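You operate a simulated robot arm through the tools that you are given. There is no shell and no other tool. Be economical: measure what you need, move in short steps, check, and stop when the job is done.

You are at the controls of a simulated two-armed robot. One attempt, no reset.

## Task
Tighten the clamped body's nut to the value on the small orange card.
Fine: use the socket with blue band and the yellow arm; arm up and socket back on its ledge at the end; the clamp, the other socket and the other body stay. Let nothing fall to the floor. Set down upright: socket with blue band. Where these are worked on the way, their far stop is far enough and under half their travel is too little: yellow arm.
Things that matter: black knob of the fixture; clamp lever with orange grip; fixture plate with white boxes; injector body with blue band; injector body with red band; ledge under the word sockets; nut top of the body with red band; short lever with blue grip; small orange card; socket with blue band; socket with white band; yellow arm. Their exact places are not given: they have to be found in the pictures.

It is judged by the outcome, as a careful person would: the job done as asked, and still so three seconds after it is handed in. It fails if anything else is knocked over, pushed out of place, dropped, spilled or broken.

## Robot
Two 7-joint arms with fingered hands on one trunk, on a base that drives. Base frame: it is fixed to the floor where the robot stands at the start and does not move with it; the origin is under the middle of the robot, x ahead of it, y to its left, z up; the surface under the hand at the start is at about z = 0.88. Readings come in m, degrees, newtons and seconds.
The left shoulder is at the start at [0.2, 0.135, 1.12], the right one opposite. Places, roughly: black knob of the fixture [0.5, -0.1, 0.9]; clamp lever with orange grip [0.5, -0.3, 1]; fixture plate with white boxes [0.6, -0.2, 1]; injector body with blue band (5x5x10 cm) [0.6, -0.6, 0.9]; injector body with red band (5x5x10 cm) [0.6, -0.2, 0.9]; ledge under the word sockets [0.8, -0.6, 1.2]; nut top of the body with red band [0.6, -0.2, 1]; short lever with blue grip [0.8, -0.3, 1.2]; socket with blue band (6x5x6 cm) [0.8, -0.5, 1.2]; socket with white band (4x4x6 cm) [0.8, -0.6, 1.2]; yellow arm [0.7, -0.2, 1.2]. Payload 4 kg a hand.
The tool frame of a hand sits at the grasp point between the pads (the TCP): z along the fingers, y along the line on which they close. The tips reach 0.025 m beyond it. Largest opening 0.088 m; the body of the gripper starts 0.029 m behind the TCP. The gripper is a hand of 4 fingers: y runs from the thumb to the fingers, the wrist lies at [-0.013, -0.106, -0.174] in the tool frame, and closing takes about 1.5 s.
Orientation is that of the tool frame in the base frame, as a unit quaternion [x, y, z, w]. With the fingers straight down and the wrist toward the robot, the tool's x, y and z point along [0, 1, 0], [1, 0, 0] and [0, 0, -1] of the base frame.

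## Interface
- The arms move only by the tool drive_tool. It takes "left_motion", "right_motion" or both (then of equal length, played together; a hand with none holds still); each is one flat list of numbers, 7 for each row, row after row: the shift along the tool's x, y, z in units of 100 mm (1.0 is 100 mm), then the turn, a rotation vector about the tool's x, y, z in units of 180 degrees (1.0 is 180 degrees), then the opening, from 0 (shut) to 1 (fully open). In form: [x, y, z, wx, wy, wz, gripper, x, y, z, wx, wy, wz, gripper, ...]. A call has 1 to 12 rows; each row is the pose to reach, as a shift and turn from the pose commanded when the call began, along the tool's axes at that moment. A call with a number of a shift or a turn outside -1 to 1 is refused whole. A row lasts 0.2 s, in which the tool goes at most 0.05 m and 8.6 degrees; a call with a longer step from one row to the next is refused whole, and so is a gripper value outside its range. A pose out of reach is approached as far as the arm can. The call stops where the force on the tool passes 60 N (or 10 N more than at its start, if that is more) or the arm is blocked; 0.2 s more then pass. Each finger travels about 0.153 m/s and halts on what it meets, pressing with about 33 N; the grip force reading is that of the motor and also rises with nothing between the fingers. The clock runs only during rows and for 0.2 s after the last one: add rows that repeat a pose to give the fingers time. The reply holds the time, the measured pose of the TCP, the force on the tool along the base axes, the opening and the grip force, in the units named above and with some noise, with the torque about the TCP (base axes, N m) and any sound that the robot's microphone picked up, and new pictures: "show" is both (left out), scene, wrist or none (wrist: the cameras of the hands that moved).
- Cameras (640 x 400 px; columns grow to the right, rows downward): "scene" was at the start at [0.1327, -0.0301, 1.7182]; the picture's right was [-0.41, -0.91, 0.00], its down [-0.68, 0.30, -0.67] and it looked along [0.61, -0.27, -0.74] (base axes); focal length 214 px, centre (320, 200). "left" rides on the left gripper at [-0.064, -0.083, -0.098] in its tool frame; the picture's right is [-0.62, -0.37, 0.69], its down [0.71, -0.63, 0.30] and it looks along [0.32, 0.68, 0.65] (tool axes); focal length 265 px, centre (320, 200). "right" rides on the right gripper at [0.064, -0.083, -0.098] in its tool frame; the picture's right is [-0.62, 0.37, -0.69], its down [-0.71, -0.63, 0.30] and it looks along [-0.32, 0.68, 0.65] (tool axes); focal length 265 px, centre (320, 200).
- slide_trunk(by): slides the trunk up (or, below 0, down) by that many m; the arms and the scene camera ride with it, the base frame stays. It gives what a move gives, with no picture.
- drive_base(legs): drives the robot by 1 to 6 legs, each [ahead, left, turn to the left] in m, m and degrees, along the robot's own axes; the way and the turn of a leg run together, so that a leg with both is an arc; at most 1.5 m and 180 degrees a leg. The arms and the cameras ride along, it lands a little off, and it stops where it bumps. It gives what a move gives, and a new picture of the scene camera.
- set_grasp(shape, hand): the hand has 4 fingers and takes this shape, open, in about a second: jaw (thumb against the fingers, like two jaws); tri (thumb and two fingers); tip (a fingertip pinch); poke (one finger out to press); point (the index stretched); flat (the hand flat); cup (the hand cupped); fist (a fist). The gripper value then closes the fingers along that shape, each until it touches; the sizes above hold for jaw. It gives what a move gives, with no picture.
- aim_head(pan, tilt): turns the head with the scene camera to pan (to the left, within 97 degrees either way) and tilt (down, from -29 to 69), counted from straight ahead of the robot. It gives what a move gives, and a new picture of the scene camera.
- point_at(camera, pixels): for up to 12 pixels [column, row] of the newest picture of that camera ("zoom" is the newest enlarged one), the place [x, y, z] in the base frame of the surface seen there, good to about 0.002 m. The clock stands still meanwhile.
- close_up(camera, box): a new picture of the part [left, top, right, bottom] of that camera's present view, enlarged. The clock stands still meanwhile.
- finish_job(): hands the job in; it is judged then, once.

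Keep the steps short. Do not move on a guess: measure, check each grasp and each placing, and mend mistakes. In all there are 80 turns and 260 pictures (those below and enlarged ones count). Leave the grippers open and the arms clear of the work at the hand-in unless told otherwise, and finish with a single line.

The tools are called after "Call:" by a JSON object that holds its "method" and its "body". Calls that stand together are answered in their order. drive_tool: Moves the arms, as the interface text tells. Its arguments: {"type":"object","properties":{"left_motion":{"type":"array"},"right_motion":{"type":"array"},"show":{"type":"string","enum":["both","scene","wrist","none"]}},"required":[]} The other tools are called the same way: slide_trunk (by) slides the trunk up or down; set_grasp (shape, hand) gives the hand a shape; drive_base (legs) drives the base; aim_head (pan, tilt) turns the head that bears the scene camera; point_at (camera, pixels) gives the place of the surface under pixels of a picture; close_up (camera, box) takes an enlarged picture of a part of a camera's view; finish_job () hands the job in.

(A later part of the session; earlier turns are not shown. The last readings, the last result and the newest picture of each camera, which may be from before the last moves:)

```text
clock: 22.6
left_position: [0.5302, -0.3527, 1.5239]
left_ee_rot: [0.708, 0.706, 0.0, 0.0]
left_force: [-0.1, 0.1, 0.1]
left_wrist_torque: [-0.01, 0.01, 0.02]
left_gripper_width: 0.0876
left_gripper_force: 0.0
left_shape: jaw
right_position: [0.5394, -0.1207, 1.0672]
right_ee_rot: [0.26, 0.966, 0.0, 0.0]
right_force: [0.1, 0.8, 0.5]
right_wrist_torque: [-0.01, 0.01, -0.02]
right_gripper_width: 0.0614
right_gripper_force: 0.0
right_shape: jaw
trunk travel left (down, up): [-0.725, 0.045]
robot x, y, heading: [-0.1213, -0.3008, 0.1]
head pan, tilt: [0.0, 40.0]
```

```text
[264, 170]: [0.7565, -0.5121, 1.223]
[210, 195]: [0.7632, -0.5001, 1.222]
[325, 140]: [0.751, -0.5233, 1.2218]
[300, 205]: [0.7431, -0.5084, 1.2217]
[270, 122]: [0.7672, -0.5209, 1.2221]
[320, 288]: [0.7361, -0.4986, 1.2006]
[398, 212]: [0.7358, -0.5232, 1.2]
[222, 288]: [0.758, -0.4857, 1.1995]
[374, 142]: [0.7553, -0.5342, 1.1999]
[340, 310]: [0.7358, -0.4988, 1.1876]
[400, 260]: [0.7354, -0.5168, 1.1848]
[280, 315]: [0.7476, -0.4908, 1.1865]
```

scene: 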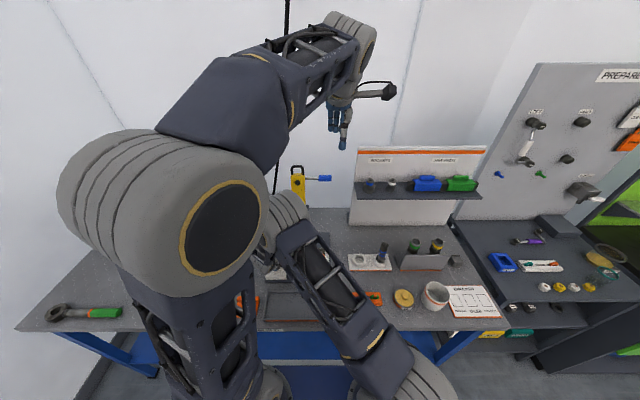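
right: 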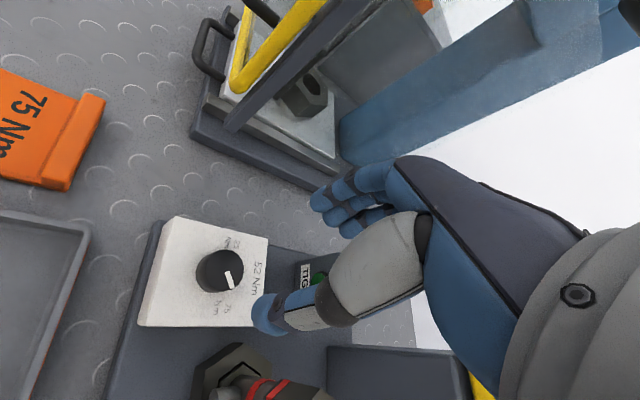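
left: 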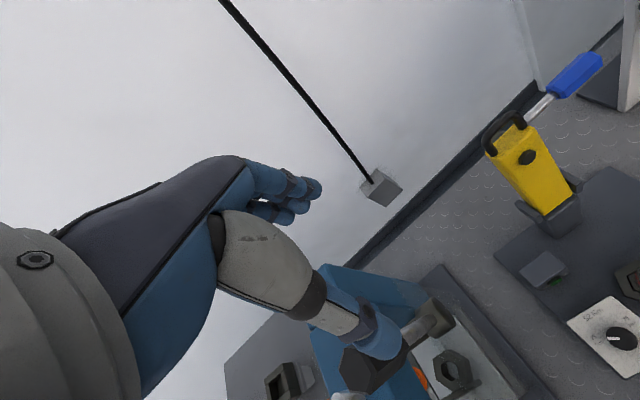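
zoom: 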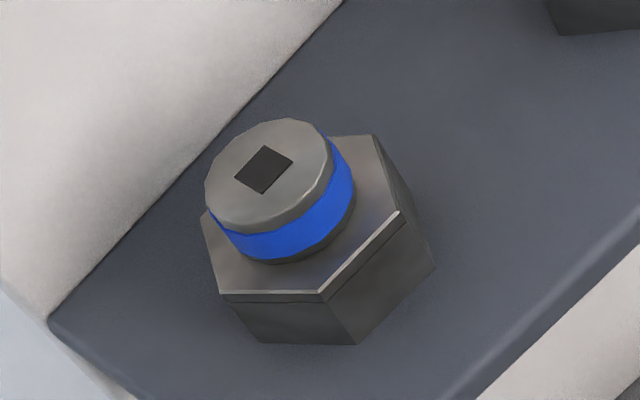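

Socket: centre (0.757,-0.5105), flats facing ±x and at ±60°, 42 mm across flats; the present hand yaw (−60°) fits a pair of flats. I retreat up and right, away from the fixture.

Call:
{"method": "drive_tool", "body": {"right_motion": [-0.075, -0.33, -0.3, 0, 0, 0, 0.8, -0.15, -0.66, -0.6, 0, 0, 0, 0.8, -0.225, -0.99, -0.9, 0, 0, 0, 0.8], "show": "none"}}

Call:
{"method": "drive_tool", "body": {"right_motion": [-0.075, -0.33, -0.3, 0, 0, 0, 0.8, -0.15, -0.66, -0.6, 0, 0, 0, 0.8, -0.225, -0.99, -0.9, 0, 0, 0, 0.8], "show": "none"}}

Call:
{"method": "drive_tool", "body": {"right_motion": [-0.16, -0.28, -0.27, 0, 0, 0, 0.8, -0.33, -0.57, -0.54, 0, 0, 0, 0.8, -0.5, -0.866, -0.8, 0, 0, 0, 0.8], "show": "none"}}

Call:
{"method": "drive_tool", "body": {"right_motion": [-0.33, -0.17, 0, 0, 0, 0, 0.8, -0.66, -0.34, 0, 0, 0, 0, 0.8, -0.995, -0.523, 0, 0, 0, 0, 0.8], "show": "both"}}

```text
clock: 23.4
left_position: [0.5293, -0.3518, 1.5255]
left_ee_rot: [0.708, 0.706, 0.0, 0.0]
left_force: [-0.7, -0.5, -0.7]
left_wrist_torque: [0.0, 0.01, 0.01]
left_gripper_width: 0.0875
left_gripper_force: 0.1
left_shape: jaw
right_position: [0.5083, -0.2162, 1.1562]
right_ee_rot: [0.261, 0.965, 0.0, 0.001]
right_force: [0.1, 0.3, -0.2]
right_wrist_torque: [-0.04, 0.03, 0.01]
right_gripper_width: 0.0703
right_gripper_force: 0.0
right_shape: jaw
trunk travel left (down, up): [-0.725, 0.045]
robot x, y, heading: [-0.1159, -0.2979, -0.1]
head pan, tilt: [0.0, 40.0]
```

```text
clock: 24.1
left_position: [0.5299, -0.3507, 1.5241]
left_ee_rot: [0.708, 0.706, 0.0, 0.0]
left_force: [0.4, 0.6, -0.7]
left_wrist_torque: [0.02, 0.01, 0.0]
left_gripper_width: 0.0876
left_gripper_force: 0.1
left_shape: jaw
right_position: [0.477, -0.3125, 1.2473]
right_ee_rot: [0.26, 0.966, 0.001, 0.0]
right_force: [-0.1, 0.1, 0.5]
right_wrist_torque: [0.0, 0.04, -0.06]
right_gripper_width: 0.0703
right_gripper_force: 0.0
right_shape: jaw
trunk travel left (down, up): [-0.725, 0.045]
robot x, y, heading: [-0.118, -0.3005, -0.1]
head pan, tilt: [0.0, 40.0]
```

```text
clock: 24.9
left_position: [0.5296, -0.352, 1.5243]
left_ee_rot: [0.708, 0.706, 0.0, 0.0]
left_force: [0.1, 0.6, -0.1]
left_wrist_torque: [-0.03, 0.02, -0.01]
left_gripper_width: 0.0877
left_gripper_force: 0.0
left_shape: jaw
right_position: [0.4759, -0.4127, 1.3268]
right_ee_rot: [0.26, 0.966, 0.0, 0.0]
right_force: [-0.2, 1.2, 0.6]
right_wrist_torque: [0.0, -0.01, 0.01]
right_gripper_width: 0.0702
right_gripper_force: 0.0
right_shape: jaw
trunk travel left (down, up): [-0.725, 0.045]
robot x, y, heading: [-0.1219, -0.296, -0.2]
head pan, tilt: [0.0, 40.0]
```

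```text
clock: 25.8
left_position: [0.5301, -0.353, 1.5249]
left_ee_rot: [0.708, 0.706, 0.0, 0.0]
left_force: [0.5, 0.9, -0.2]
left_wrist_torque: [0.0, -0.01, -0.01]
left_gripper_width: 0.0876
left_gripper_force: 0.0
left_shape: jaw
right_position: [0.5385, -0.5085, 1.3253]
right_ee_rot: [0.26, 0.966, 0.0, 0.0]
right_force: [0.4, 0.6, -0.2]
right_wrist_torque: [0.01, 0.01, 0.02]
right_gripper_width: 0.0702
right_gripper_force: 0.1
right_shape: jaw
trunk travel left (down, up): [-0.725, 0.045]
robot x, y, heading: [-0.1186, -0.2982, -0.3]
head pan, tilt: [0.0, 40.0]
```

scene: 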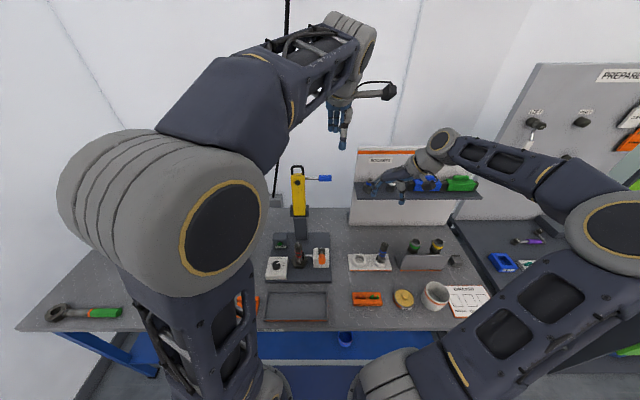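
right: 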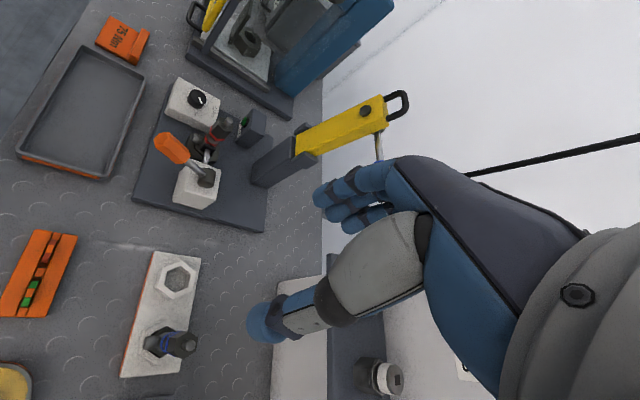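

Clear. Forward over the socket in two steps.

Call:
{"method": "drive_tool", "body": {"right_motion": [-0.29, 0.167, 0, 0, 0, 0, 0.8, -0.58, 0.334, 0, 0, 0, 0, 0.8, -0.866, 0.5, 0, 0, 0, 0, 0.8], "show": "none"}}

Call:
{"method": "drive_tool", "body": {"right_motion": [-0.29, 0.167, 0, 0, 0, 0, 0.8, -0.58, 0.334, 0, 0, 0, 0, 0.8, -0.866, 0.5, 0.1, 0, 0, 0, 0.8], "show": "wrist"}}

```text
clock: 26.6
left_position: [0.5287, -0.3525, 1.5251]
left_ee_rot: [0.708, 0.707, 0.001, 0.0]
left_force: [-0.6, 0.3, -0.7]
left_wrist_torque: [0.0, -0.02, -0.01]
left_gripper_width: 0.0876
left_gripper_force: 0.0
left_shape: jaw
right_position: [0.6363, -0.5084, 1.3268]
right_ee_rot: [0.261, 0.965, 0.001, 0.0]
right_force: [0.4, 0.6, 0.6]
right_wrist_torque: [0.0, -0.01, 0.02]
right_gripper_width: 0.0702
right_gripper_force: 0.1
right_shape: jaw
trunk travel left (down, up): [-0.725, 0.045]
robot x, y, heading: [-0.1201, -0.2972, -0.3]
head pan, tilt: [0.0, 40.0]
```

```text
clock: 27.4
left_position: [0.5291, -0.3519, 1.5254]
left_ee_rot: [0.708, 0.706, 0.0, 0.0]
left_force: [0.2, 0.7, -0.1]
left_wrist_torque: [0.0, -0.05, 0.0]
left_gripper_width: 0.0876
left_gripper_force: 0.0
left_shape: jaw
right_position: [0.7376, -0.5087, 1.3165]
right_ee_rot: [0.26, 0.966, 0.0, -0.001]
right_force: [-0.3, -0.5, 0.3]
right_wrist_torque: [0.03, 0.01, -0.03]
right_gripper_width: 0.0707
right_gripper_force: 0.1
right_shape: jaw
trunk travel left (down, up): [-0.725, 0.045]
robot x, y, heading: [-0.1221, -0.299, -0.1]
head pan, tilt: [0.0, 40.0]
```

right: 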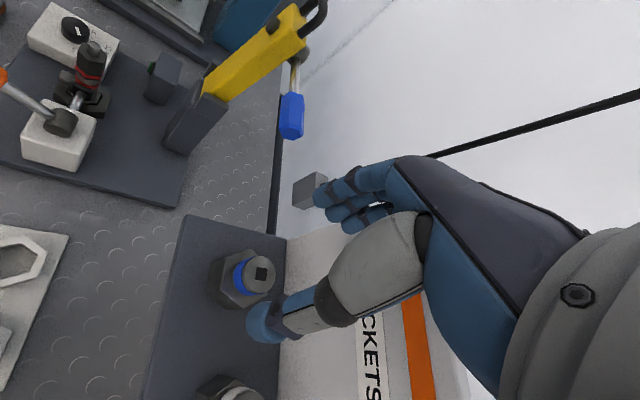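

Aligned roughly; I correct (−18 mm, +8 mm in tool axes) and lower 85 mm, then check.

Call:
{"method": "drive_tool", "body": {"right_motion": [-0.177, 0.081, 0, 0, 0, 0, 0.8, -0.177, 0.081, 0.3, 0, 0, 0, 0.8, -0.177, 0.081, 0.6, 0, 0, 0, 0.8, -0.177, 0.081, 0.85, 0, 0, 0, 0.8], "show": "wrist"}}

Call:
{"method": "close_up", "body": {"camera": "left", "box": [380, 50, 540, 150]}}

```text
clock: 28.4
left_position: [0.5282, -0.3526, 1.5254]
left_ee_rot: [0.708, 0.706, 0.0, 0.001]
left_force: [-0.2, -0.3, -0.4]
left_wrist_torque: [-0.02, 0.01, -0.01]
left_gripper_width: 0.0877
left_gripper_force: 0.0
left_shape: jaw
right_position: [0.766, -0.5133, 1.2335]
right_ee_rot: [0.261, 0.965, 0.0, -0.002]
right_force: [-0.4, 0.2, 0.2]
right_wrist_torque: [0.0, -0.02, 0.03]
right_gripper_width: 0.0703
right_gripper_force: 0.0
right_shape: jaw
right hand out of reach, approached as far as the arm can: row 1, 3, 4
trunk travel left (down, up): [-0.725, 0.045]
robot x, y, heading: [-0.1238, -0.2975, -0.1]
head pan, tilt: [0.0, 40.0]
```

right: 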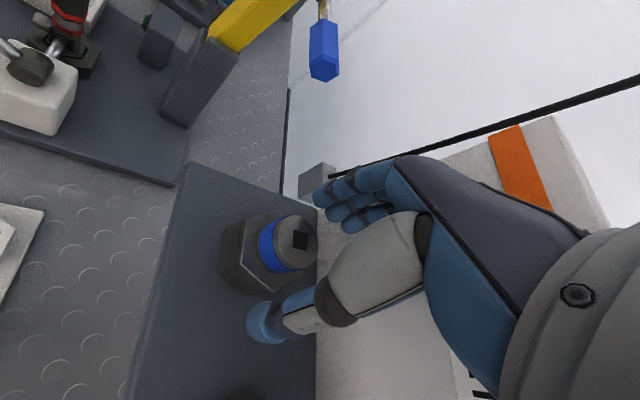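

```text
4.00 times, centred on (460, 100) of left
```

zoom: 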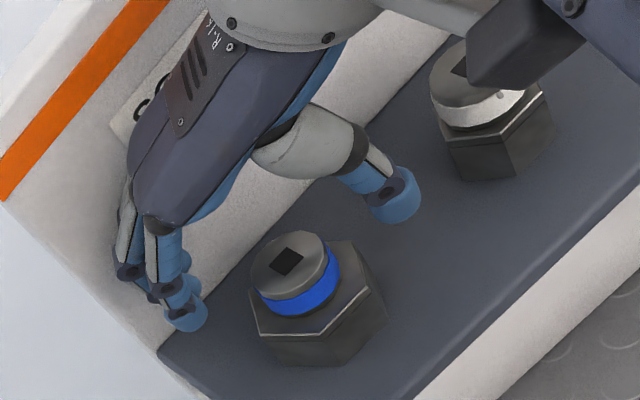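

Slightly off (x 0.766 vs 0.757; a joint limit is near). I try a small correction at this height.

Call:
{"method": "drive_tool", "body": {"right_motion": [0.093, -0.019, 0, 0, 0, 0, 0.8, 0.093, -0.019, 0, 0, 0, 0, 0.8], "show": "none"}}

```text
clock: 28.9
left_position: [0.5307, -0.3535, 1.5237]
left_ee_rot: [0.709, 0.705, 0.0, 0.0]
left_force: [-0.2, -0.5, -0.7]
left_wrist_torque: [-0.04, 0.01, 0.02]
left_gripper_width: 0.0878
left_gripper_force: 0.2
left_shape: jaw
right_position: [0.765, -0.5146, 1.2327]
right_ee_rot: [0.26, 0.966, -0.001, -0.002]
right_force: [-0.7, 0.3, -0.2]
right_wrist_torque: [0.0, -0.03, -0.04]
right_gripper_width: 0.0703
right_gripper_force: 0.2
right_shape: jaw
right hand out of reach, approached as far as the arm can: row 1, 2
trunk travel left (down, up): [-0.725, 0.045]
robot x, y, heading: [-0.1201, -0.2983, -0.2]
head pan, tilt: [0.0, 40.0]
```

Stuck at a joint limit in this yaw. I lift and turn the hand to yaw 0 (closing along x, also onto flats).

Call:
{"method": "drive_tool", "body": {"right_motion": [0.1, -0.02, -0.3, 0, 0, 0, 0.8, 0.1, -0.02, -0.6, 0, 0, 0, 0.8, 0.1, -0.02, -0.9, 0, 0, 0, 0.8, 0.1, -0.02, -0.9, 0, 0, 0.047, 0.8, 0.1, -0.02, -0.9, 0, 0, 0.094, 0.8, 0.1, -0.02, -0.9, 0, 0, 0.141, 0.8, 0.1, -0.02, -0.9, 0, 0, 0.188, 0.8, 0.1, -0.02, -0.9, 0, 0, 0.235, 0.8, 0.1, -0.02, -0.9, 0, 0, 0.282, 0.8, 0.1, -0.02, -0.9, 0, 0, 0.329, 0.8, 0.1, -0.02, -0.9, 0, 0, 0.333, 0.8], "show": "both"}}

```text
clock: 30.5
left_position: [0.5256, -0.3524, 1.5253]
left_ee_rot: [0.708, 0.706, 0.001, 0.001]
left_force: [-0.2, -0.2, -0.2]
left_wrist_torque: [-0.02, 0.0, -0.04]
left_gripper_width: 0.0875
left_gripper_force: 0.0
left_shape: jaw
right_position: [0.7763, -0.5112, 1.3391]
right_ee_rot: [0.481, 0.877, -0.001, -0.009]
right_force: [-39.6, 4.5, 4.6]
right_wrist_torque: [0.03, -0.26, 0.58]
right_gripper_width: 0.0647
right_gripper_force: 0.1
right_shape: jaw
right hand out of reach, approached as far as the arm can: row 2, 3, 5, 6, 7
trunk travel left (down, up): [-0.725, 0.045]
robot x, y, heading: [-0.1209, -0.2972, -0.3]
head pan, tilt: [0.0, 40.0]
stopped in row 7 (right hand): the force on the tool passed its limit at 66 N (the readings are from after the stop); the commanded pose is now the measured one
```

scene: 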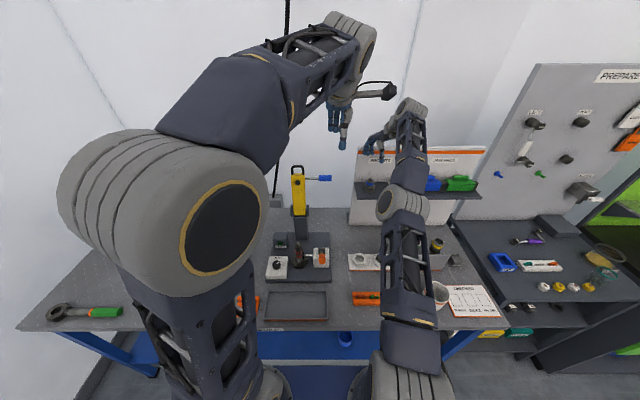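
right: 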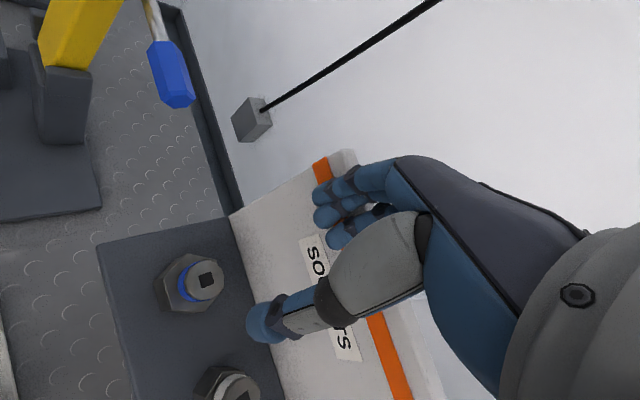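

The fingers met the board; I back straight off by 0.1 m.

Call:
{"method": "drive_tool", "body": {"right_motion": [0.134, -0.211, 0, 0, 0, 0, 0.8, 0.268, -0.422, 0, 0, 0, 0, 0.8, 0.402, -0.633, 0, 0, 0, 0, 0.8, 0.537, -0.844, 0, 0, 0, 0, 0.8], "show": "none"}}

Call:
{"method": "close_up", "body": {"camera": "left", "box": [380, 50, 540, 150]}}

```text
clock: 31.5
left_position: [0.5286, -0.3519, 1.5244]
left_ee_rot: [0.708, 0.706, 0.0, 0.0]
left_force: [-0.6, 0.2, 0.5]
left_wrist_torque: [0.03, -0.02, 0.0]
left_gripper_width: 0.0875
left_gripper_force: 0.0
left_shape: jaw
right_position: [0.761, -0.5314, 1.3698]
right_ee_rot: [0.484, 0.875, -0.001, -0.009]
right_force: [0.1, 1.1, -0.1]
right_wrist_torque: [0.01, -0.01, -0.01]
right_gripper_width: 0.0702
right_gripper_force: 0.0
right_shape: jaw
right hand out of reach, approached as far as the arm can: row 1, 2, 3, 4
trunk travel left (down, up): [-0.725, 0.045]
robot x, y, heading: [-0.1191, -0.2982, -0.2]
head pan, tilt: [0.0, 40.0]
```

```text
4.00 times, centred on (460, 100) of left
```

zoom: 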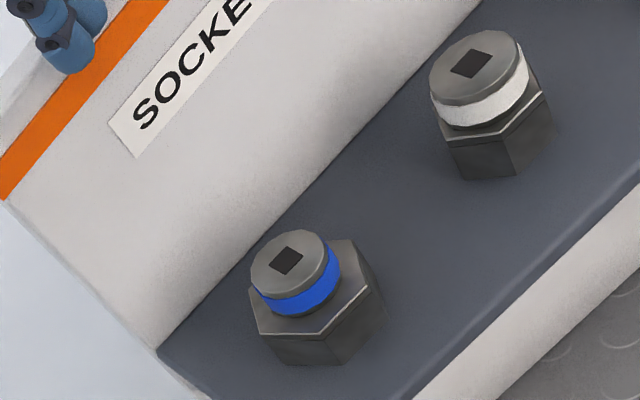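

The arm is caught at a joint limit; sockets untouched. I back the base away 0.2 m and then pull the arm in to a comfortable pose.

Call:
{"method": "drive_base", "body": {"legs": [[-0.2, 0, 0]]}}

Call:
{"method": "drive_tool", "body": {"right_motion": [0.134, -0.211, 0.2, 0, 0, 0, 0.8, 0.268, -0.422, 0.4, 0, 0, 0, 0.8, 0.402, -0.633, 0.6, 0, 0, 0, 0.8, 0.537, -0.844, 0.8, 0, 0, 0, 0.8], "show": "scene"}}

```text
clock: 33.1
left_position: [0.3283, -0.3509, 1.5244]
left_ee_rot: [0.707, 0.707, -0.001, 0.001]
left_force: [-1.0, 0.2, -0.8]
left_wrist_torque: [-0.01, -0.02, -0.01]
left_gripper_width: 0.0874
left_gripper_force: 0.1
left_shape: jaw
right_position: [0.561, -0.5298, 1.3709]
right_ee_rot: [0.481, 0.877, -0.001, -0.009]
right_force: [-0.9, 0.1, 0.1]
right_wrist_torque: [-0.02, 0.01, 0.02]
right_gripper_width: 0.0701
right_gripper_force: 0.0
right_shape: jaw
trunk travel left (down, up): [-0.725, 0.045]
robot x, y, heading: [-0.3185, -0.2984, -0.3]
head pan, tilt: [0.0, 40.0]
```

scene: 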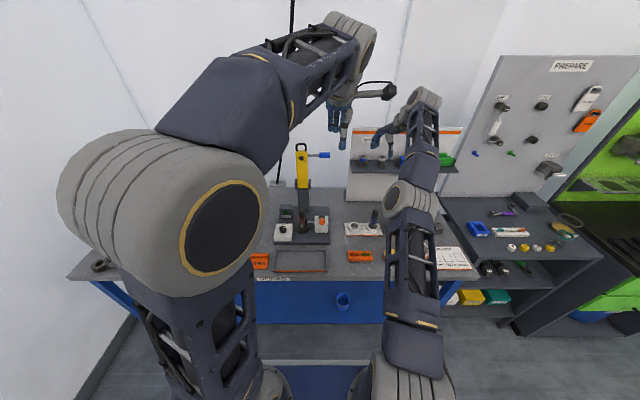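

```text
clock: 34.1
left_position: [0.3279, -0.3509, 1.5243]
left_ee_rot: [0.707, 0.707, -0.001, -0.001]
left_force: [0.6, -0.2, 0.0]
left_wrist_torque: [-0.03, 0.01, 0.0]
left_gripper_width: 0.0874
left_gripper_force: 0.0
left_shape: jaw
right_position: [0.565, -0.5588, 1.3383]
right_ee_rot: [0.483, 0.876, -0.001, -0.009]
right_force: [-0.4, -0.9, 0.7]
right_wrist_torque: [0.02, 0.01, 0.04]
right_gripper_width: 0.0701
right_gripper_force: 0.0
right_shape: jaw
right hand out of reach, approached as far as the arm can: row 1, 2, 3, 4
trunk travel left (down, up): [-0.725, 0.045]
robot x, y, heading: [-0.3223, -0.2978, 0.0]
head pan, tilt: [0.0, 40.0]
```

scene: 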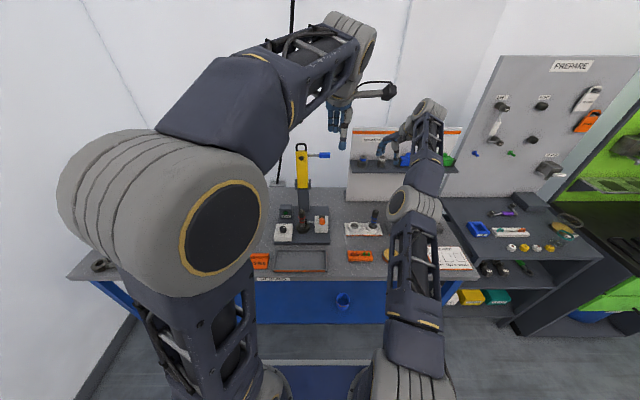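

Now clear of everything. I try turning the hand back toward yaw −60 and lowering to free the joint.

Call:
{"method": "drive_tool", "body": {"right_motion": [0, 0, 0, 0, 0, -0.047, 0.8, 0, 0, 0, 0, 0, -0.094, 0.8, 0, -0.1, 0, 0, 0, -0.141, 0.8, 0, -0.2, 0, 0, 0, -0.188, 0.8, 0, -0.3, 0, 0, 0, -0.235, 0.8, 0, -0.4, 0, 0, 0, -0.25, 0.8, 0, -0.6, 0, 0, 0, -0.25, 0.8], "show": "scene"}}

```text
clock: 35.7
left_position: [0.3276, -0.3508, 1.5252]
left_ee_rot: [0.708, 0.707, 0.0, -0.001]
left_force: [-0.3, -1.2, 0.4]
left_wrist_torque: [-0.02, -0.01, 0.01]
left_gripper_width: 0.0875
left_gripper_force: 0.1
left_shape: jaw
right_position: [0.4865, -0.5602, 1.3298]
right_ee_rot: [0.109, 0.994, 0.001, -0.007]
right_force: [0.5, 0.1, -0.1]
right_wrist_torque: [-0.04, -0.03, 0.01]
right_gripper_width: 0.0706
right_gripper_force: 0.0
right_shape: jaw
right hand out of reach, approached as far as the arm can: row 1, 2, 3, 4, 5, 6, 7
trunk travel left (down, up): [-0.725, 0.045]
robot x, y, heading: [-0.3242, -0.2988, 0.1]
head pan, tilt: [0.0, 40.0]
```

scene: 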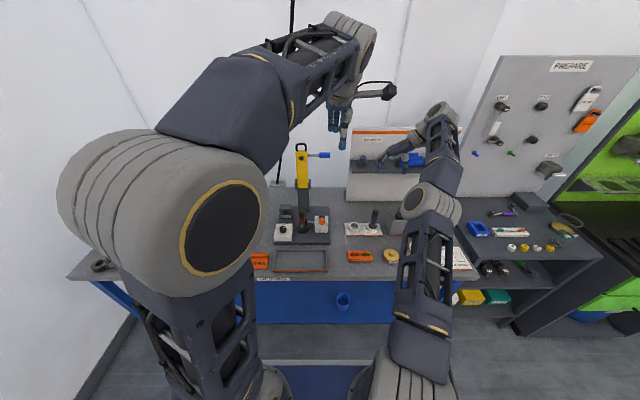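

Moving again. I pull the hand back toward the robot.

Call:
{"method": "drive_tool", "body": {"right_motion": [0.24, -0.05, 0, 0, 0, 0, 0.8, 0.48, -0.1, 0, 0, 0, 0, 0.8, 0.72, -0.16, 0, 0, 0, 0, 0.8, 0.97, -0.22, 0, 0, 0, 0, 0.8], "show": "none"}}

Call:
{"method": "drive_tool", "body": {"right_motion": [0.24, -0.05, 0, 0, 0, 0, 0.8, 0.48, -0.1, 0, 0, 0, 0, 0.8, 0.72, -0.16, 0, 0, 0, 0, 0.8, 0.97, -0.22, 0, 0, 0, 0, 0.8], "show": "scene"}}

```text
clock: 36.7
left_position: [0.3286, -0.3513, 1.5247]
left_ee_rot: [0.708, 0.707, 0.0, 0.001]
left_force: [0.2, -0.1, 0.6]
left_wrist_torque: [-0.01, 0.02, 0.01]
left_gripper_width: 0.0875
left_gripper_force: 0.1
left_shape: jaw
right_position: [0.3868, -0.5612, 1.3311]
right_ee_rot: [0.11, 0.994, 0.002, -0.008]
right_force: [-0.5, 0.8, -0.5]
right_wrist_torque: [0.02, 0.02, 0.02]
right_gripper_width: 0.0701
right_gripper_force: 0.0
right_shape: jaw
trunk travel left (down, up): [-0.725, 0.045]
robot x, y, heading: [-0.3255, -0.2983, 0.2]
head pan, tilt: [0.0, 40.0]
```

```text
clock: 37.7
left_position: [0.3276, -0.3502, 1.5241]
left_ee_rot: [0.707, 0.707, 0.0, 0.001]
left_force: [0.0, -0.9, -0.2]
left_wrist_torque: [-0.01, 0.01, -0.01]
left_gripper_width: 0.0875
left_gripper_force: 0.0
left_shape: jaw
right_position: [0.2872, -0.5615, 1.3331]
right_ee_rot: [0.11, 0.994, 0.002, -0.007]
right_force: [-0.4, 0.1, 0.8]
right_wrist_torque: [-0.02, 0.01, 0.01]
right_gripper_width: 0.0703
right_gripper_force: 0.0
right_shape: jaw
trunk travel left (down, up): [-0.725, 0.045]
robot x, y, heading: [-0.3234, -0.3006, 0.1]
head pan, tilt: [0.0, 40.0]
```

scene: 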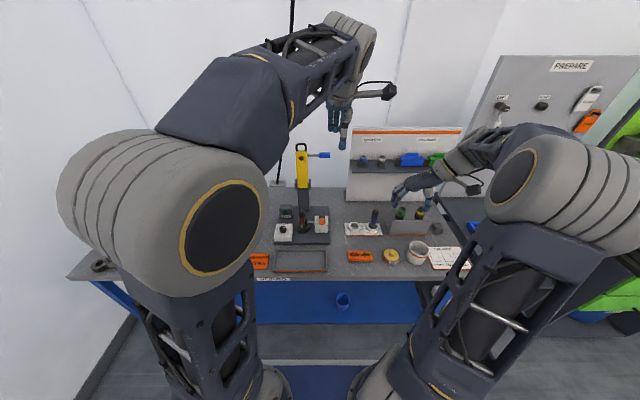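

Freed; it was overstretch. I bring the base closer (x≈0, y≈−0.35) so the ledge is well within reach.

Call:
{"method": "drive_base", "body": {"legs": [[0.32, -0.05, 0]]}}

```text
clock: 39.8
left_position: [0.6466, -0.3978, 1.5244]
left_ee_rot: [0.706, 0.708, 0.0, 0.0]
left_force: [-0.3, -0.4, 0.4]
left_wrist_torque: [-0.01, 0.0, -0.03]
left_gripper_width: 0.0874
left_gripper_force: 0.0
left_shape: jaw
right_position: [0.6063, -0.6091, 1.3338]
right_ee_rot: [0.108, 0.994, 0.003, -0.008]
right_force: [0.1, -0.6, -0.4]
right_wrist_torque: [0.0, -0.03, 0.04]
right_gripper_width: 0.0704
right_gripper_force: 0.1
right_shape: jaw
trunk travel left (down, up): [-0.725, 0.045]
robot x, y, heading: [-0.0049, -0.3463, 0.1]
head pan, tilt: [0.0, 40.0]
```

scene: 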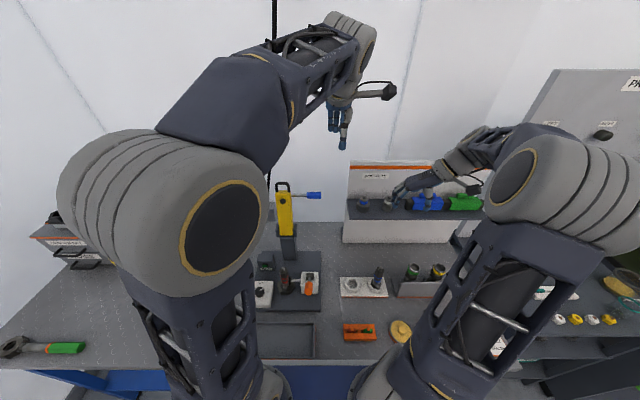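

Right hand to above the socket: first part.

Call:
{"method": "drive_tool", "body": {"right_motion": [-0.25, 0.25, 0, 0, 0, 0, 0.8, -0.5, 0.5, 0, 0, 0, 0, 0.8, -0.75, 0.75, 0, 0, 0, 0.047, 0.8, -1, 1, 0, 0, 0, 0.094, 0.8], "show": "both"}}

```text
clock: 40.8
left_position: [0.6458, -0.3973, 1.5233]
left_ee_rot: [0.706, 0.708, -0.001, 0.0]
left_force: [-0.8, 0.2, -0.2]
left_wrist_torque: [0.03, -0.01, -0.02]
left_gripper_width: 0.0874
left_gripper_force: 0.0
left_shape: jaw
right_position: [0.7256, -0.5336, 1.3324]
right_ee_rot: [0.254, 0.967, 0.002, -0.008]
right_force: [-0.6, -0.2, -0.2]
right_wrist_torque: [0.03, -0.01, 0.01]
right_gripper_width: 0.0703
right_gripper_force: 0.0
right_shape: jaw
trunk travel left (down, up): [-0.725, 0.045]
robot x, y, heading: [-0.0032, -0.3523, -0.1]
head pan, tilt: [0.0, 40.0]
```

scene: 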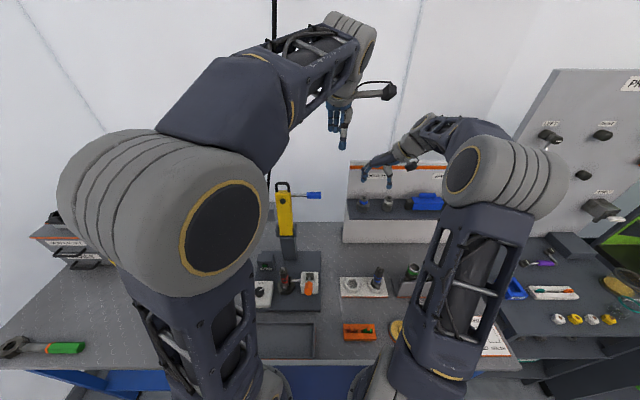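
right: 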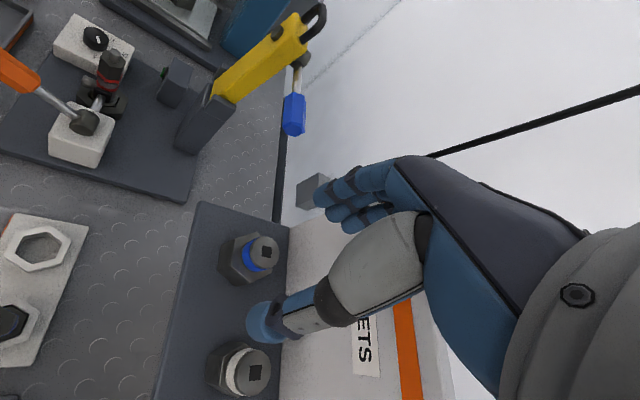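

Yaw is right. Move over the socket and lower to z≈1.24, then check.

Call:
{"method": "drive_tool", "body": {"right_motion": [-0.16, 0.355, 0, 0, 0, 0, 0.8, -0.16, 0.355, 0.3, 0, 0, 0, 0.8, -0.16, 0.355, 0.6, 0, 0, 0, 0.8, -0.16, 0.355, 0.9, 0, 0, 0, 0.8], "show": "wrist"}}

Call:
{"method": "close_up", "body": {"camera": "scene", "box": [330, 140, 450, 250]}}

```text
clock: 41.8
left_position: [0.6455, -0.3968, 1.5247]
left_ee_rot: [0.706, 0.708, 0.0, 0.0]
left_force: [0.0, -0.4, 0.4]
left_wrist_torque: [0.01, 0.0, 0.0]
left_gripper_width: 0.0875
left_gripper_force: 0.1
left_shape: jaw
right_position: [0.7564, -0.5089, 1.2418]
right_ee_rot: [0.253, 0.967, 0.002, -0.009]
right_force: [-0.6, 0.4, 0.1]
right_wrist_torque: [-0.01, -0.04, 0.01]
right_gripper_width: 0.0704
right_gripper_force: 0.1
right_shape: jaw
trunk travel left (down, up): [-0.725, 0.045]
robot x, y, heading: [-0.0044, -0.3469, 0.1]
head pan, tilt: [0.0, 40.0]
```

right: 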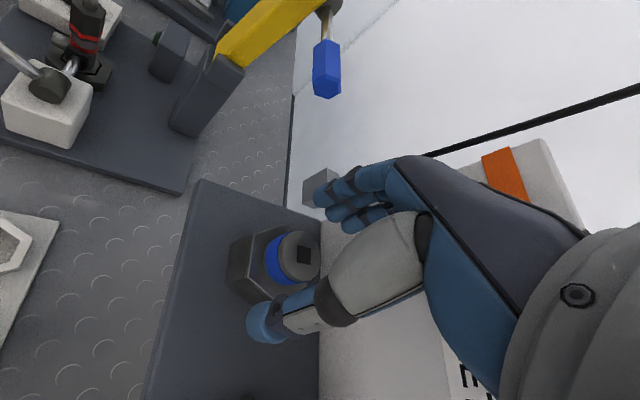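

```text
3.64 times, centred on (390, 195) of scene
```

zoom: 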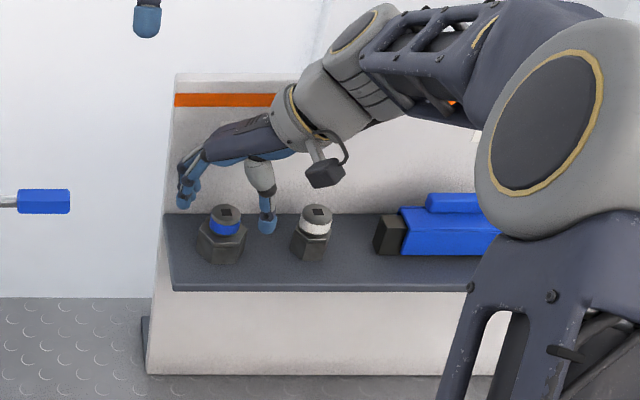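

Well centred. Lower 37 mm and close on the hex.

Call:
{"method": "drive_tool", "body": {"right_motion": [0, -0.01, 0.2, 0, 0, 0, 0.8, 0, -0.01, 0.37, 0, 0, 0, 0.8, 0, -0.01, 0.37, 0, 0, 0, 0.5, 0, -0.01, 0.37, 0, 0, 0, 0.3, 0, -0.01, 0.37, 0, 0, 0, 0.3, 0, -0.01, 0.37, 0, 0, 0, 0.3], "show": "wrist"}}

Call:
{"method": "close_up", "body": {"camera": "left", "box": [300, 100, 500, 300]}}

Call:
{"method": "close_up", "body": {"camera": "scene", "box": [330, 140, 450, 250]}}

```text
clock: 43.2
left_position: [0.6473, -0.3975, 1.5244]
left_ee_rot: [0.706, 0.708, 0.001, 0.001]
left_force: [0.5, 0.6, 1.0]
left_wrist_torque: [-0.02, 0.01, 0.02]
left_gripper_width: 0.0873
left_gripper_force: 0.1
left_shape: jaw
right_position: [0.7549, -0.5095, 1.2042]
right_ee_rot: [0.253, 0.967, 0.001, -0.009]
right_force: [0.7, -0.3, -0.2]
right_wrist_torque: [-0.01, -0.02, -0.05]
right_gripper_width: 0.0379
right_gripper_force: 33.1
right_shape: jaw
trunk travel left (down, up): [-0.725, 0.045]
robot x, y, heading: [-0.0038, -0.3471, -0.1]
head pan, tilt: [0.0, 40.0]
```

right: 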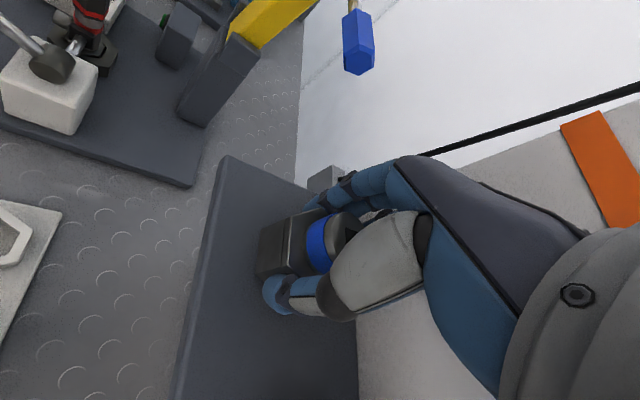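

```text
2.00 times, centred on (400, 200) of left
```

zoom: 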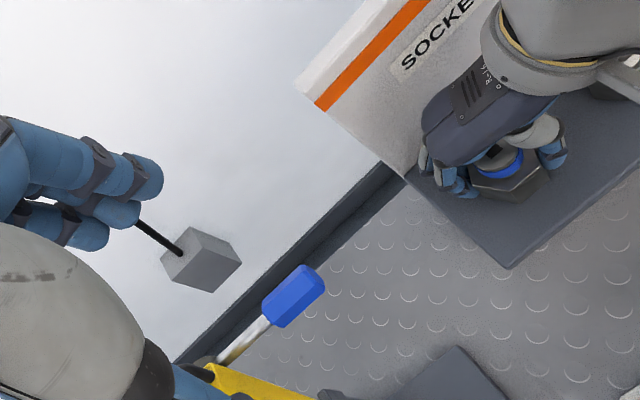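

```text
3.64 times, centred on (390, 195) of scene
```

zoom: 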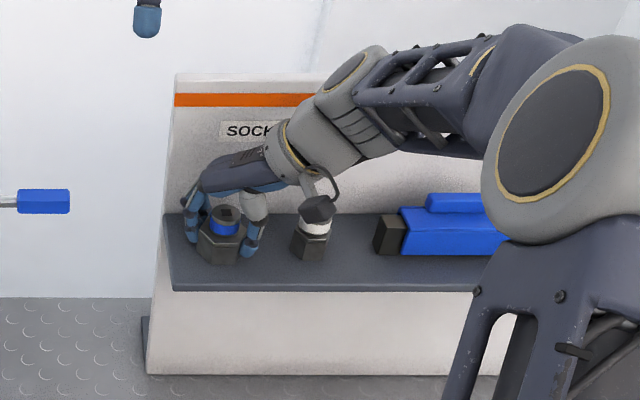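

Gripped. Lift 100 mm, keeping the grip.

Call:
{"method": "drive_tool", "body": {"right_motion": [0, 0, -0.2, 0, 0, 0, 0.3, 0, 0, -0.6, 0, 0, 0, 0.3, 0, 0, -1, 0, 0, 0, 0.3], "show": "wrist"}}

Call:
{"method": "close_up", "body": {"camera": "scene", "box": [330, 140, 450, 250]}}

```text
clock: 44.0
left_position: [0.648, -0.3985, 1.5237]
left_ee_rot: [0.706, 0.708, 0.0, 0.0]
left_force: [0.7, -0.6, 1.1]
left_wrist_torque: [-0.01, 0.02, 0.0]
left_gripper_width: 0.0875
left_gripper_force: 0.1
left_shape: jaw
right_position: [0.7552, -0.5092, 1.3051]
right_ee_rot: [0.253, 0.967, 0.001, -0.008]
right_force: [0.3, 0.1, -1.2]
right_wrist_torque: [0.04, 0.02, -0.02]
right_gripper_width: 0.0381
right_gripper_force: 32.8
right_shape: jaw
trunk travel left (down, up): [-0.725, 0.045]
robot x, y, heading: [-0.0014, -0.3484, 0.4]
head pan, tilt: [0.0, 40.0]
```

right: 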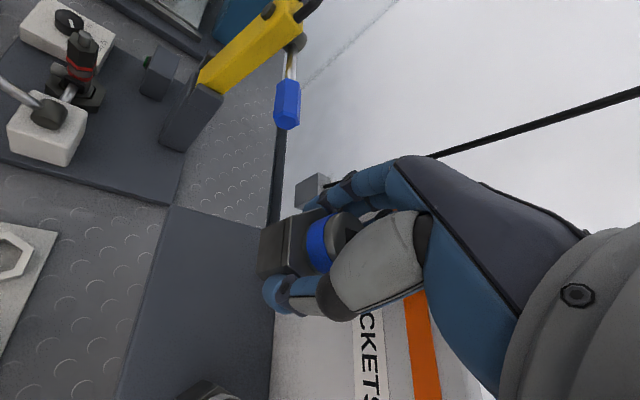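

```text
3.64 times, centred on (390, 195) of scene
```

zoom: 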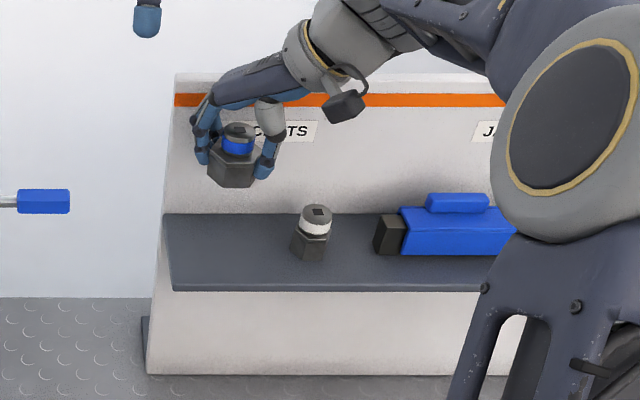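

Socket in hand. I drive back 0.12 and left 0.05 to the fixture stance.

Call:
{"method": "drive_base", "body": {"legs": [[-0.12, 0.05, 0]]}}

```text
clock: 45.3
left_position: [0.5253, -0.3486, 1.5233]
left_ee_rot: [0.707, 0.708, 0.0, -0.001]
left_force: [-0.4, 0.7, -1.1]
left_wrist_torque: [0.0, 0.02, 0.02]
left_gripper_width: 0.0876
left_gripper_force: 0.0
left_shape: jaw
right_position: [0.6367, -0.4612, 1.3044]
right_ee_rot: [0.254, 0.967, 0.001, -0.008]
right_force: [0.0, 1.2, -1.5]
right_wrist_torque: [0.02, 0.0, 0.0]
right_gripper_width: 0.0377
right_gripper_force: 33.1
right_shape: jaw
trunk travel left (down, up): [-0.725, 0.045]
robot x, y, heading: [-0.1229, -0.296, 0.1]
head pan, tilt: [0.0, 40.0]
```

scene: 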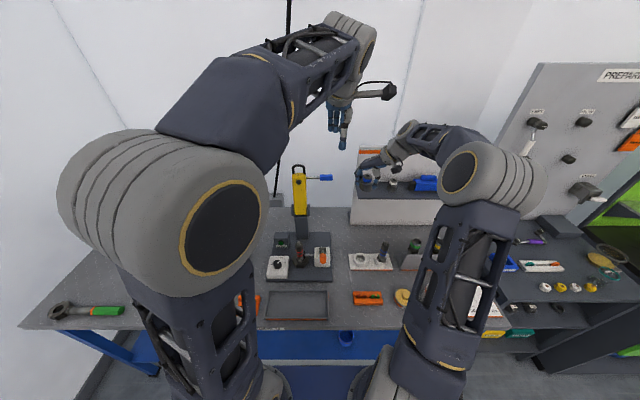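

Move toward the nut in two steps, at height.

Call:
{"method": "drive_tool", "body": {"right_motion": [0.31, 0.17, 0.1, 0, 0, 0, 0.3, 0.61, 0.34, 0.2, 0, 0, 0, 0.3, 0.92, 0.514, 0.3, 0, 0, 0, 0.3], "show": "none"}}

Call:
{"method": "drive_tool", "body": {"right_motion": [0.164, 0.29, 0.2, 0, 0, 0, 0.3, 0.328, 0.58, 0.4, 0, 0, 0, 0.3, 0.491, 0.871, 0.6, 0, 0, 0, 0.3], "show": "both"}}

```text
clock: 46.1
left_position: [0.5264, -0.3483, 1.5246]
left_ee_rot: [0.707, 0.708, 0.0, 0.0]
left_force: [0.1, -0.3, 0.2]
left_wrist_torque: [0.02, 0.02, 0.0]
left_gripper_width: 0.0875
left_gripper_force: 0.1
left_shape: jaw
right_position: [0.5802, -0.3701, 1.2747]
right_ee_rot: [0.254, 0.967, 0.002, -0.008]
right_force: [0.7, 0.3, -2.1]
right_wrist_torque: [-0.01, 0.0, 0.0]
right_gripper_width: 0.0378
right_gripper_force: 32.6
right_shape: jaw
trunk travel left (down, up): [-0.725, 0.045]
robot x, y, heading: [-0.1282, -0.2973, 0.0]
head pan, tilt: [0.0, 40.0]
```

```text
clock: 46.9
left_position: [0.5259, -0.3482, 1.5249]
left_ee_rot: [0.707, 0.707, 0.0, 0.0]
left_force: [-0.6, -0.9, 0.8]
left_wrist_torque: [0.04, 0.0, -0.01]
left_gripper_width: 0.0874
left_gripper_force: 0.0
left_shape: jaw
right_position: [0.5792, -0.2712, 1.2174]
right_ee_rot: [0.254, 0.967, 0.001, -0.008]
right_force: [-0.4, 0.5, -1.0]
right_wrist_torque: [-0.01, -0.04, 0.01]
right_gripper_width: 0.0376
right_gripper_force: 32.8
right_shape: jaw
trunk travel left (down, up): [-0.725, 0.045]
robot x, y, heading: [-0.1226, -0.2984, 0.3]
head pan, tilt: [0.0, 40.0]
```

scene: 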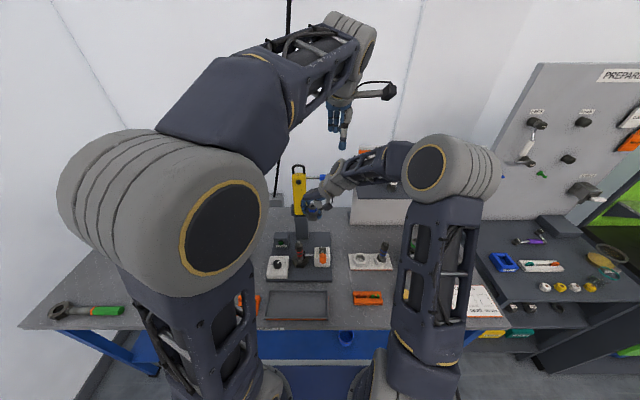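
right: 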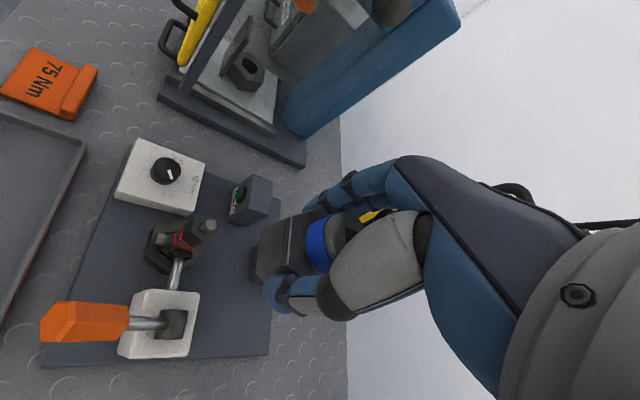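

I zoom on the nut from here to get its centre and hex orientation.

Call:
{"method": "close_up", "body": {"camera": "right", "box": [150, 205, 230, 265]}}

Call:
{"method": "close_up", "body": {"camera": "scene", "box": [285, 170, 340, 275]}}

```text
6.67 times, centred on (190, 235) of right
```

zoom: 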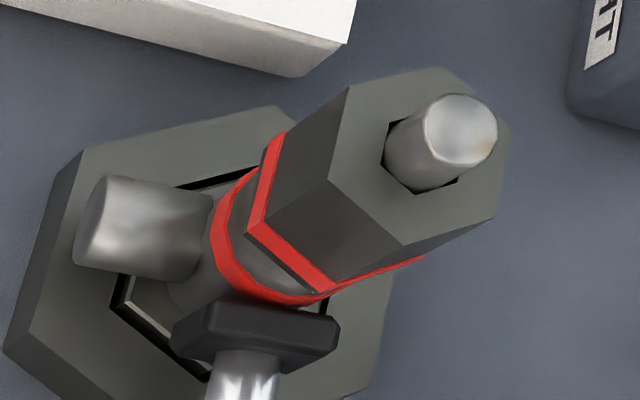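

```text
3.81 times, centred on (312, 222) of scene
```

zoom: 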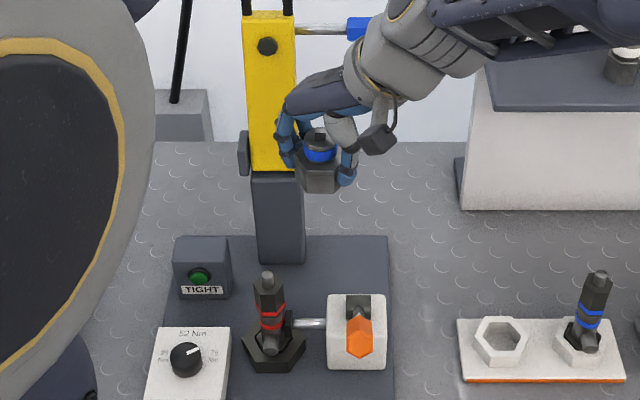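

Call:
{"method": "point_at", "body": {"camera": "right", "pixels": [[194, 218.6], [191.8, 232], [204.2, 241.6], [207.6, 215.8], [217.4, 223.4], [215.2, 237], [211, 224.5], [196, 225], [206, 237]]}}

```text
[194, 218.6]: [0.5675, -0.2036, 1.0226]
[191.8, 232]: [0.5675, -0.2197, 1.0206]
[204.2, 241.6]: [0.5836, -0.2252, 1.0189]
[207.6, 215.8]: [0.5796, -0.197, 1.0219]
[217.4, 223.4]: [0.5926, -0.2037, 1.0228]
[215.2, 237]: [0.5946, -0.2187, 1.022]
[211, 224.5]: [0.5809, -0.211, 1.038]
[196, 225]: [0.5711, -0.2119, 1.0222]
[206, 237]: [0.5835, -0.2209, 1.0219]
```

The two views disagree on the hex orientation; I zoom closer from the scene camera.

Call:
{"method": "close_up", "body": {"camera": "scene", "box": [288, 232, 318, 272]}}

Call:
{"method": "close_up", "body": {"camera": "right", "box": [180, 205, 230, 250]}}

```text
10.00 times, centred on (303, 252) of scene
```

zoom: 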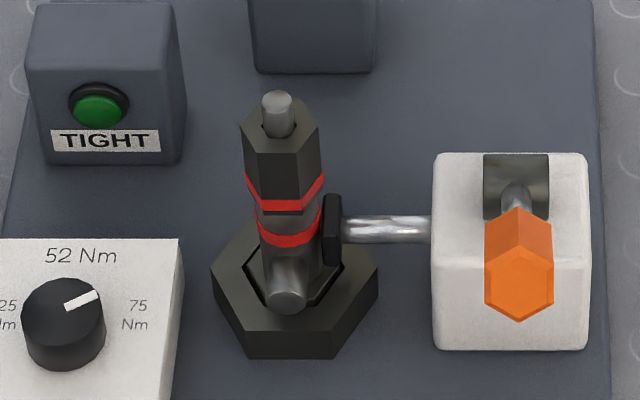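

```text
8.89 times, centred on (205, 228) of right
```

zoom: 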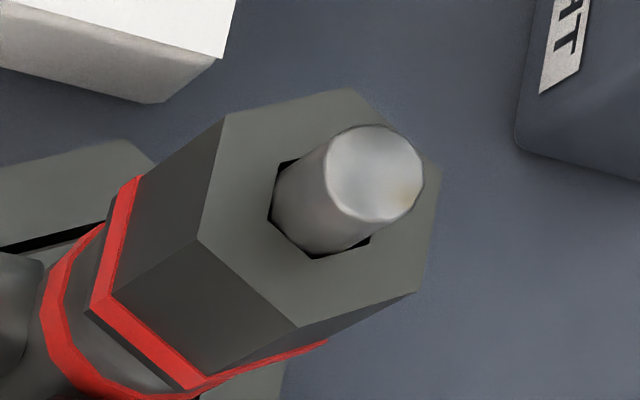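

The nut has a flat facing the robot too (as the socket on the ledge). I measure corners precisely in this zoom.

Call:
{"method": "point_at", "body": {"camera": "zoom", "pixels": [[230, 116], [201, 238], [299, 324], [415, 290], [436, 172], [349, 93], [214, 178], [250, 280], [356, 306], [290, 105], [375, 170]]}}

```text
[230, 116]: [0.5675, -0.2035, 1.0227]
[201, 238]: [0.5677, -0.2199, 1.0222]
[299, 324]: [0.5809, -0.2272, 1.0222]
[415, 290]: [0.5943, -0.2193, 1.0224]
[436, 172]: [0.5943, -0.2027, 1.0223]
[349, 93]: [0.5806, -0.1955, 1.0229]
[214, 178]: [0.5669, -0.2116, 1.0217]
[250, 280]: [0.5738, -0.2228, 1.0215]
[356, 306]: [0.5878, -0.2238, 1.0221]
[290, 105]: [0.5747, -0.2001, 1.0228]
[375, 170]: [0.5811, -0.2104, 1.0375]
```

Nut: centre (0.5809,-0.2113), top z 1.0223, flats facing ±x — so no hand turn is needed. I move over it at TCP z≈1.12.

Call:
{"method": "drive_tool", "body": {"right_motion": [0.15, 0.266, 0, 0, 0, 0, 0.3, 0.3, 0.531, 0.2, 0, 0, 0, 0.3, 0.3, 0.531, 0.6, 0, 0, 0, 0.3, 0.3, 0.531, 1, 0, 0, 0, 0.3, 0.3, 0.531, 1, 0, 0, 0, 0.3], "show": "wrist"}}

Call:
{"method": "close_up", "body": {"camera": "scene", "box": [275, 210, 335, 270]}}

```text
clock: 48.1
left_position: [0.5262, -0.3479, 1.5248]
left_ee_rot: [0.707, 0.707, 0.0, 0.0]
left_force: [-0.3, 0.1, -0.1]
left_wrist_torque: [0.02, -0.03, -0.01]
left_gripper_width: 0.0875
left_gripper_force: 0.0
left_shape: jaw
right_position: [0.5789, -0.208, 1.1155]
right_ee_rot: [0.253, 0.967, 0.002, -0.008]
right_force: [-0.6, 0.2, -1.6]
right_wrist_torque: [0.06, 0.03, 0.0]
right_gripper_width: 0.038
right_gripper_force: 33.3
right_shape: jaw
trunk travel left (down, up): [-0.725, 0.045]
robot x, y, heading: [-0.1247, -0.2995, -0.0]
head pan, tilt: [0.0, 40.0]
```

right: 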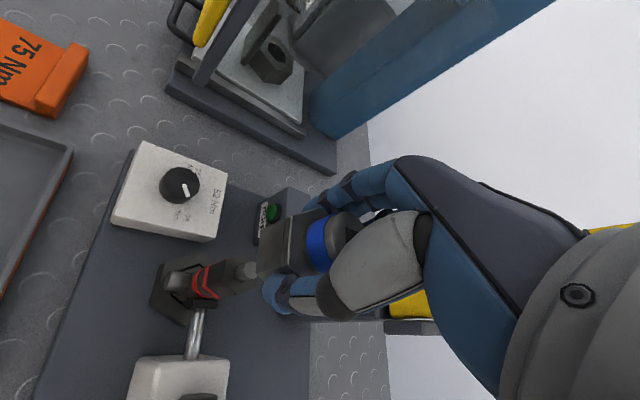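

```text
6.67 times, centred on (305, 240) of scene
```

zoom: 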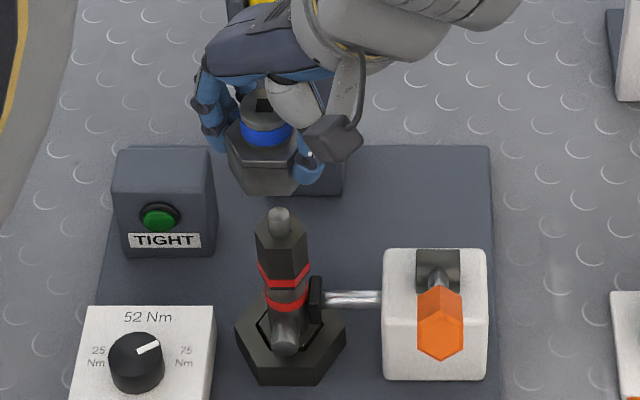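

I check the socket's actual centre against the nut's.

Call:
{"method": "point_at", "body": {"camera": "zoom", "pixels": [[262, 108], [245, 120], [288, 124], [264, 128], [232, 160], [262, 165], [238, 145], [262, 150], [292, 153], [265, 188], [283, 250], [262, 240]]}}

```text
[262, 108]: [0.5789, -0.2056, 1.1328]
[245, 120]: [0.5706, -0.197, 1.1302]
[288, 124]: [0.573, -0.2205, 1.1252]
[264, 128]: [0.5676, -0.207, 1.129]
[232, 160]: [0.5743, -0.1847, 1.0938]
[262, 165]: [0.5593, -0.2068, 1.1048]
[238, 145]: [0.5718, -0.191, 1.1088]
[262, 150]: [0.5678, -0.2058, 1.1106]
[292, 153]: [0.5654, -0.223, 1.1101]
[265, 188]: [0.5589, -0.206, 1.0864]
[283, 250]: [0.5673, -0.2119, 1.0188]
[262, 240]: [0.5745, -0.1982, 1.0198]
```

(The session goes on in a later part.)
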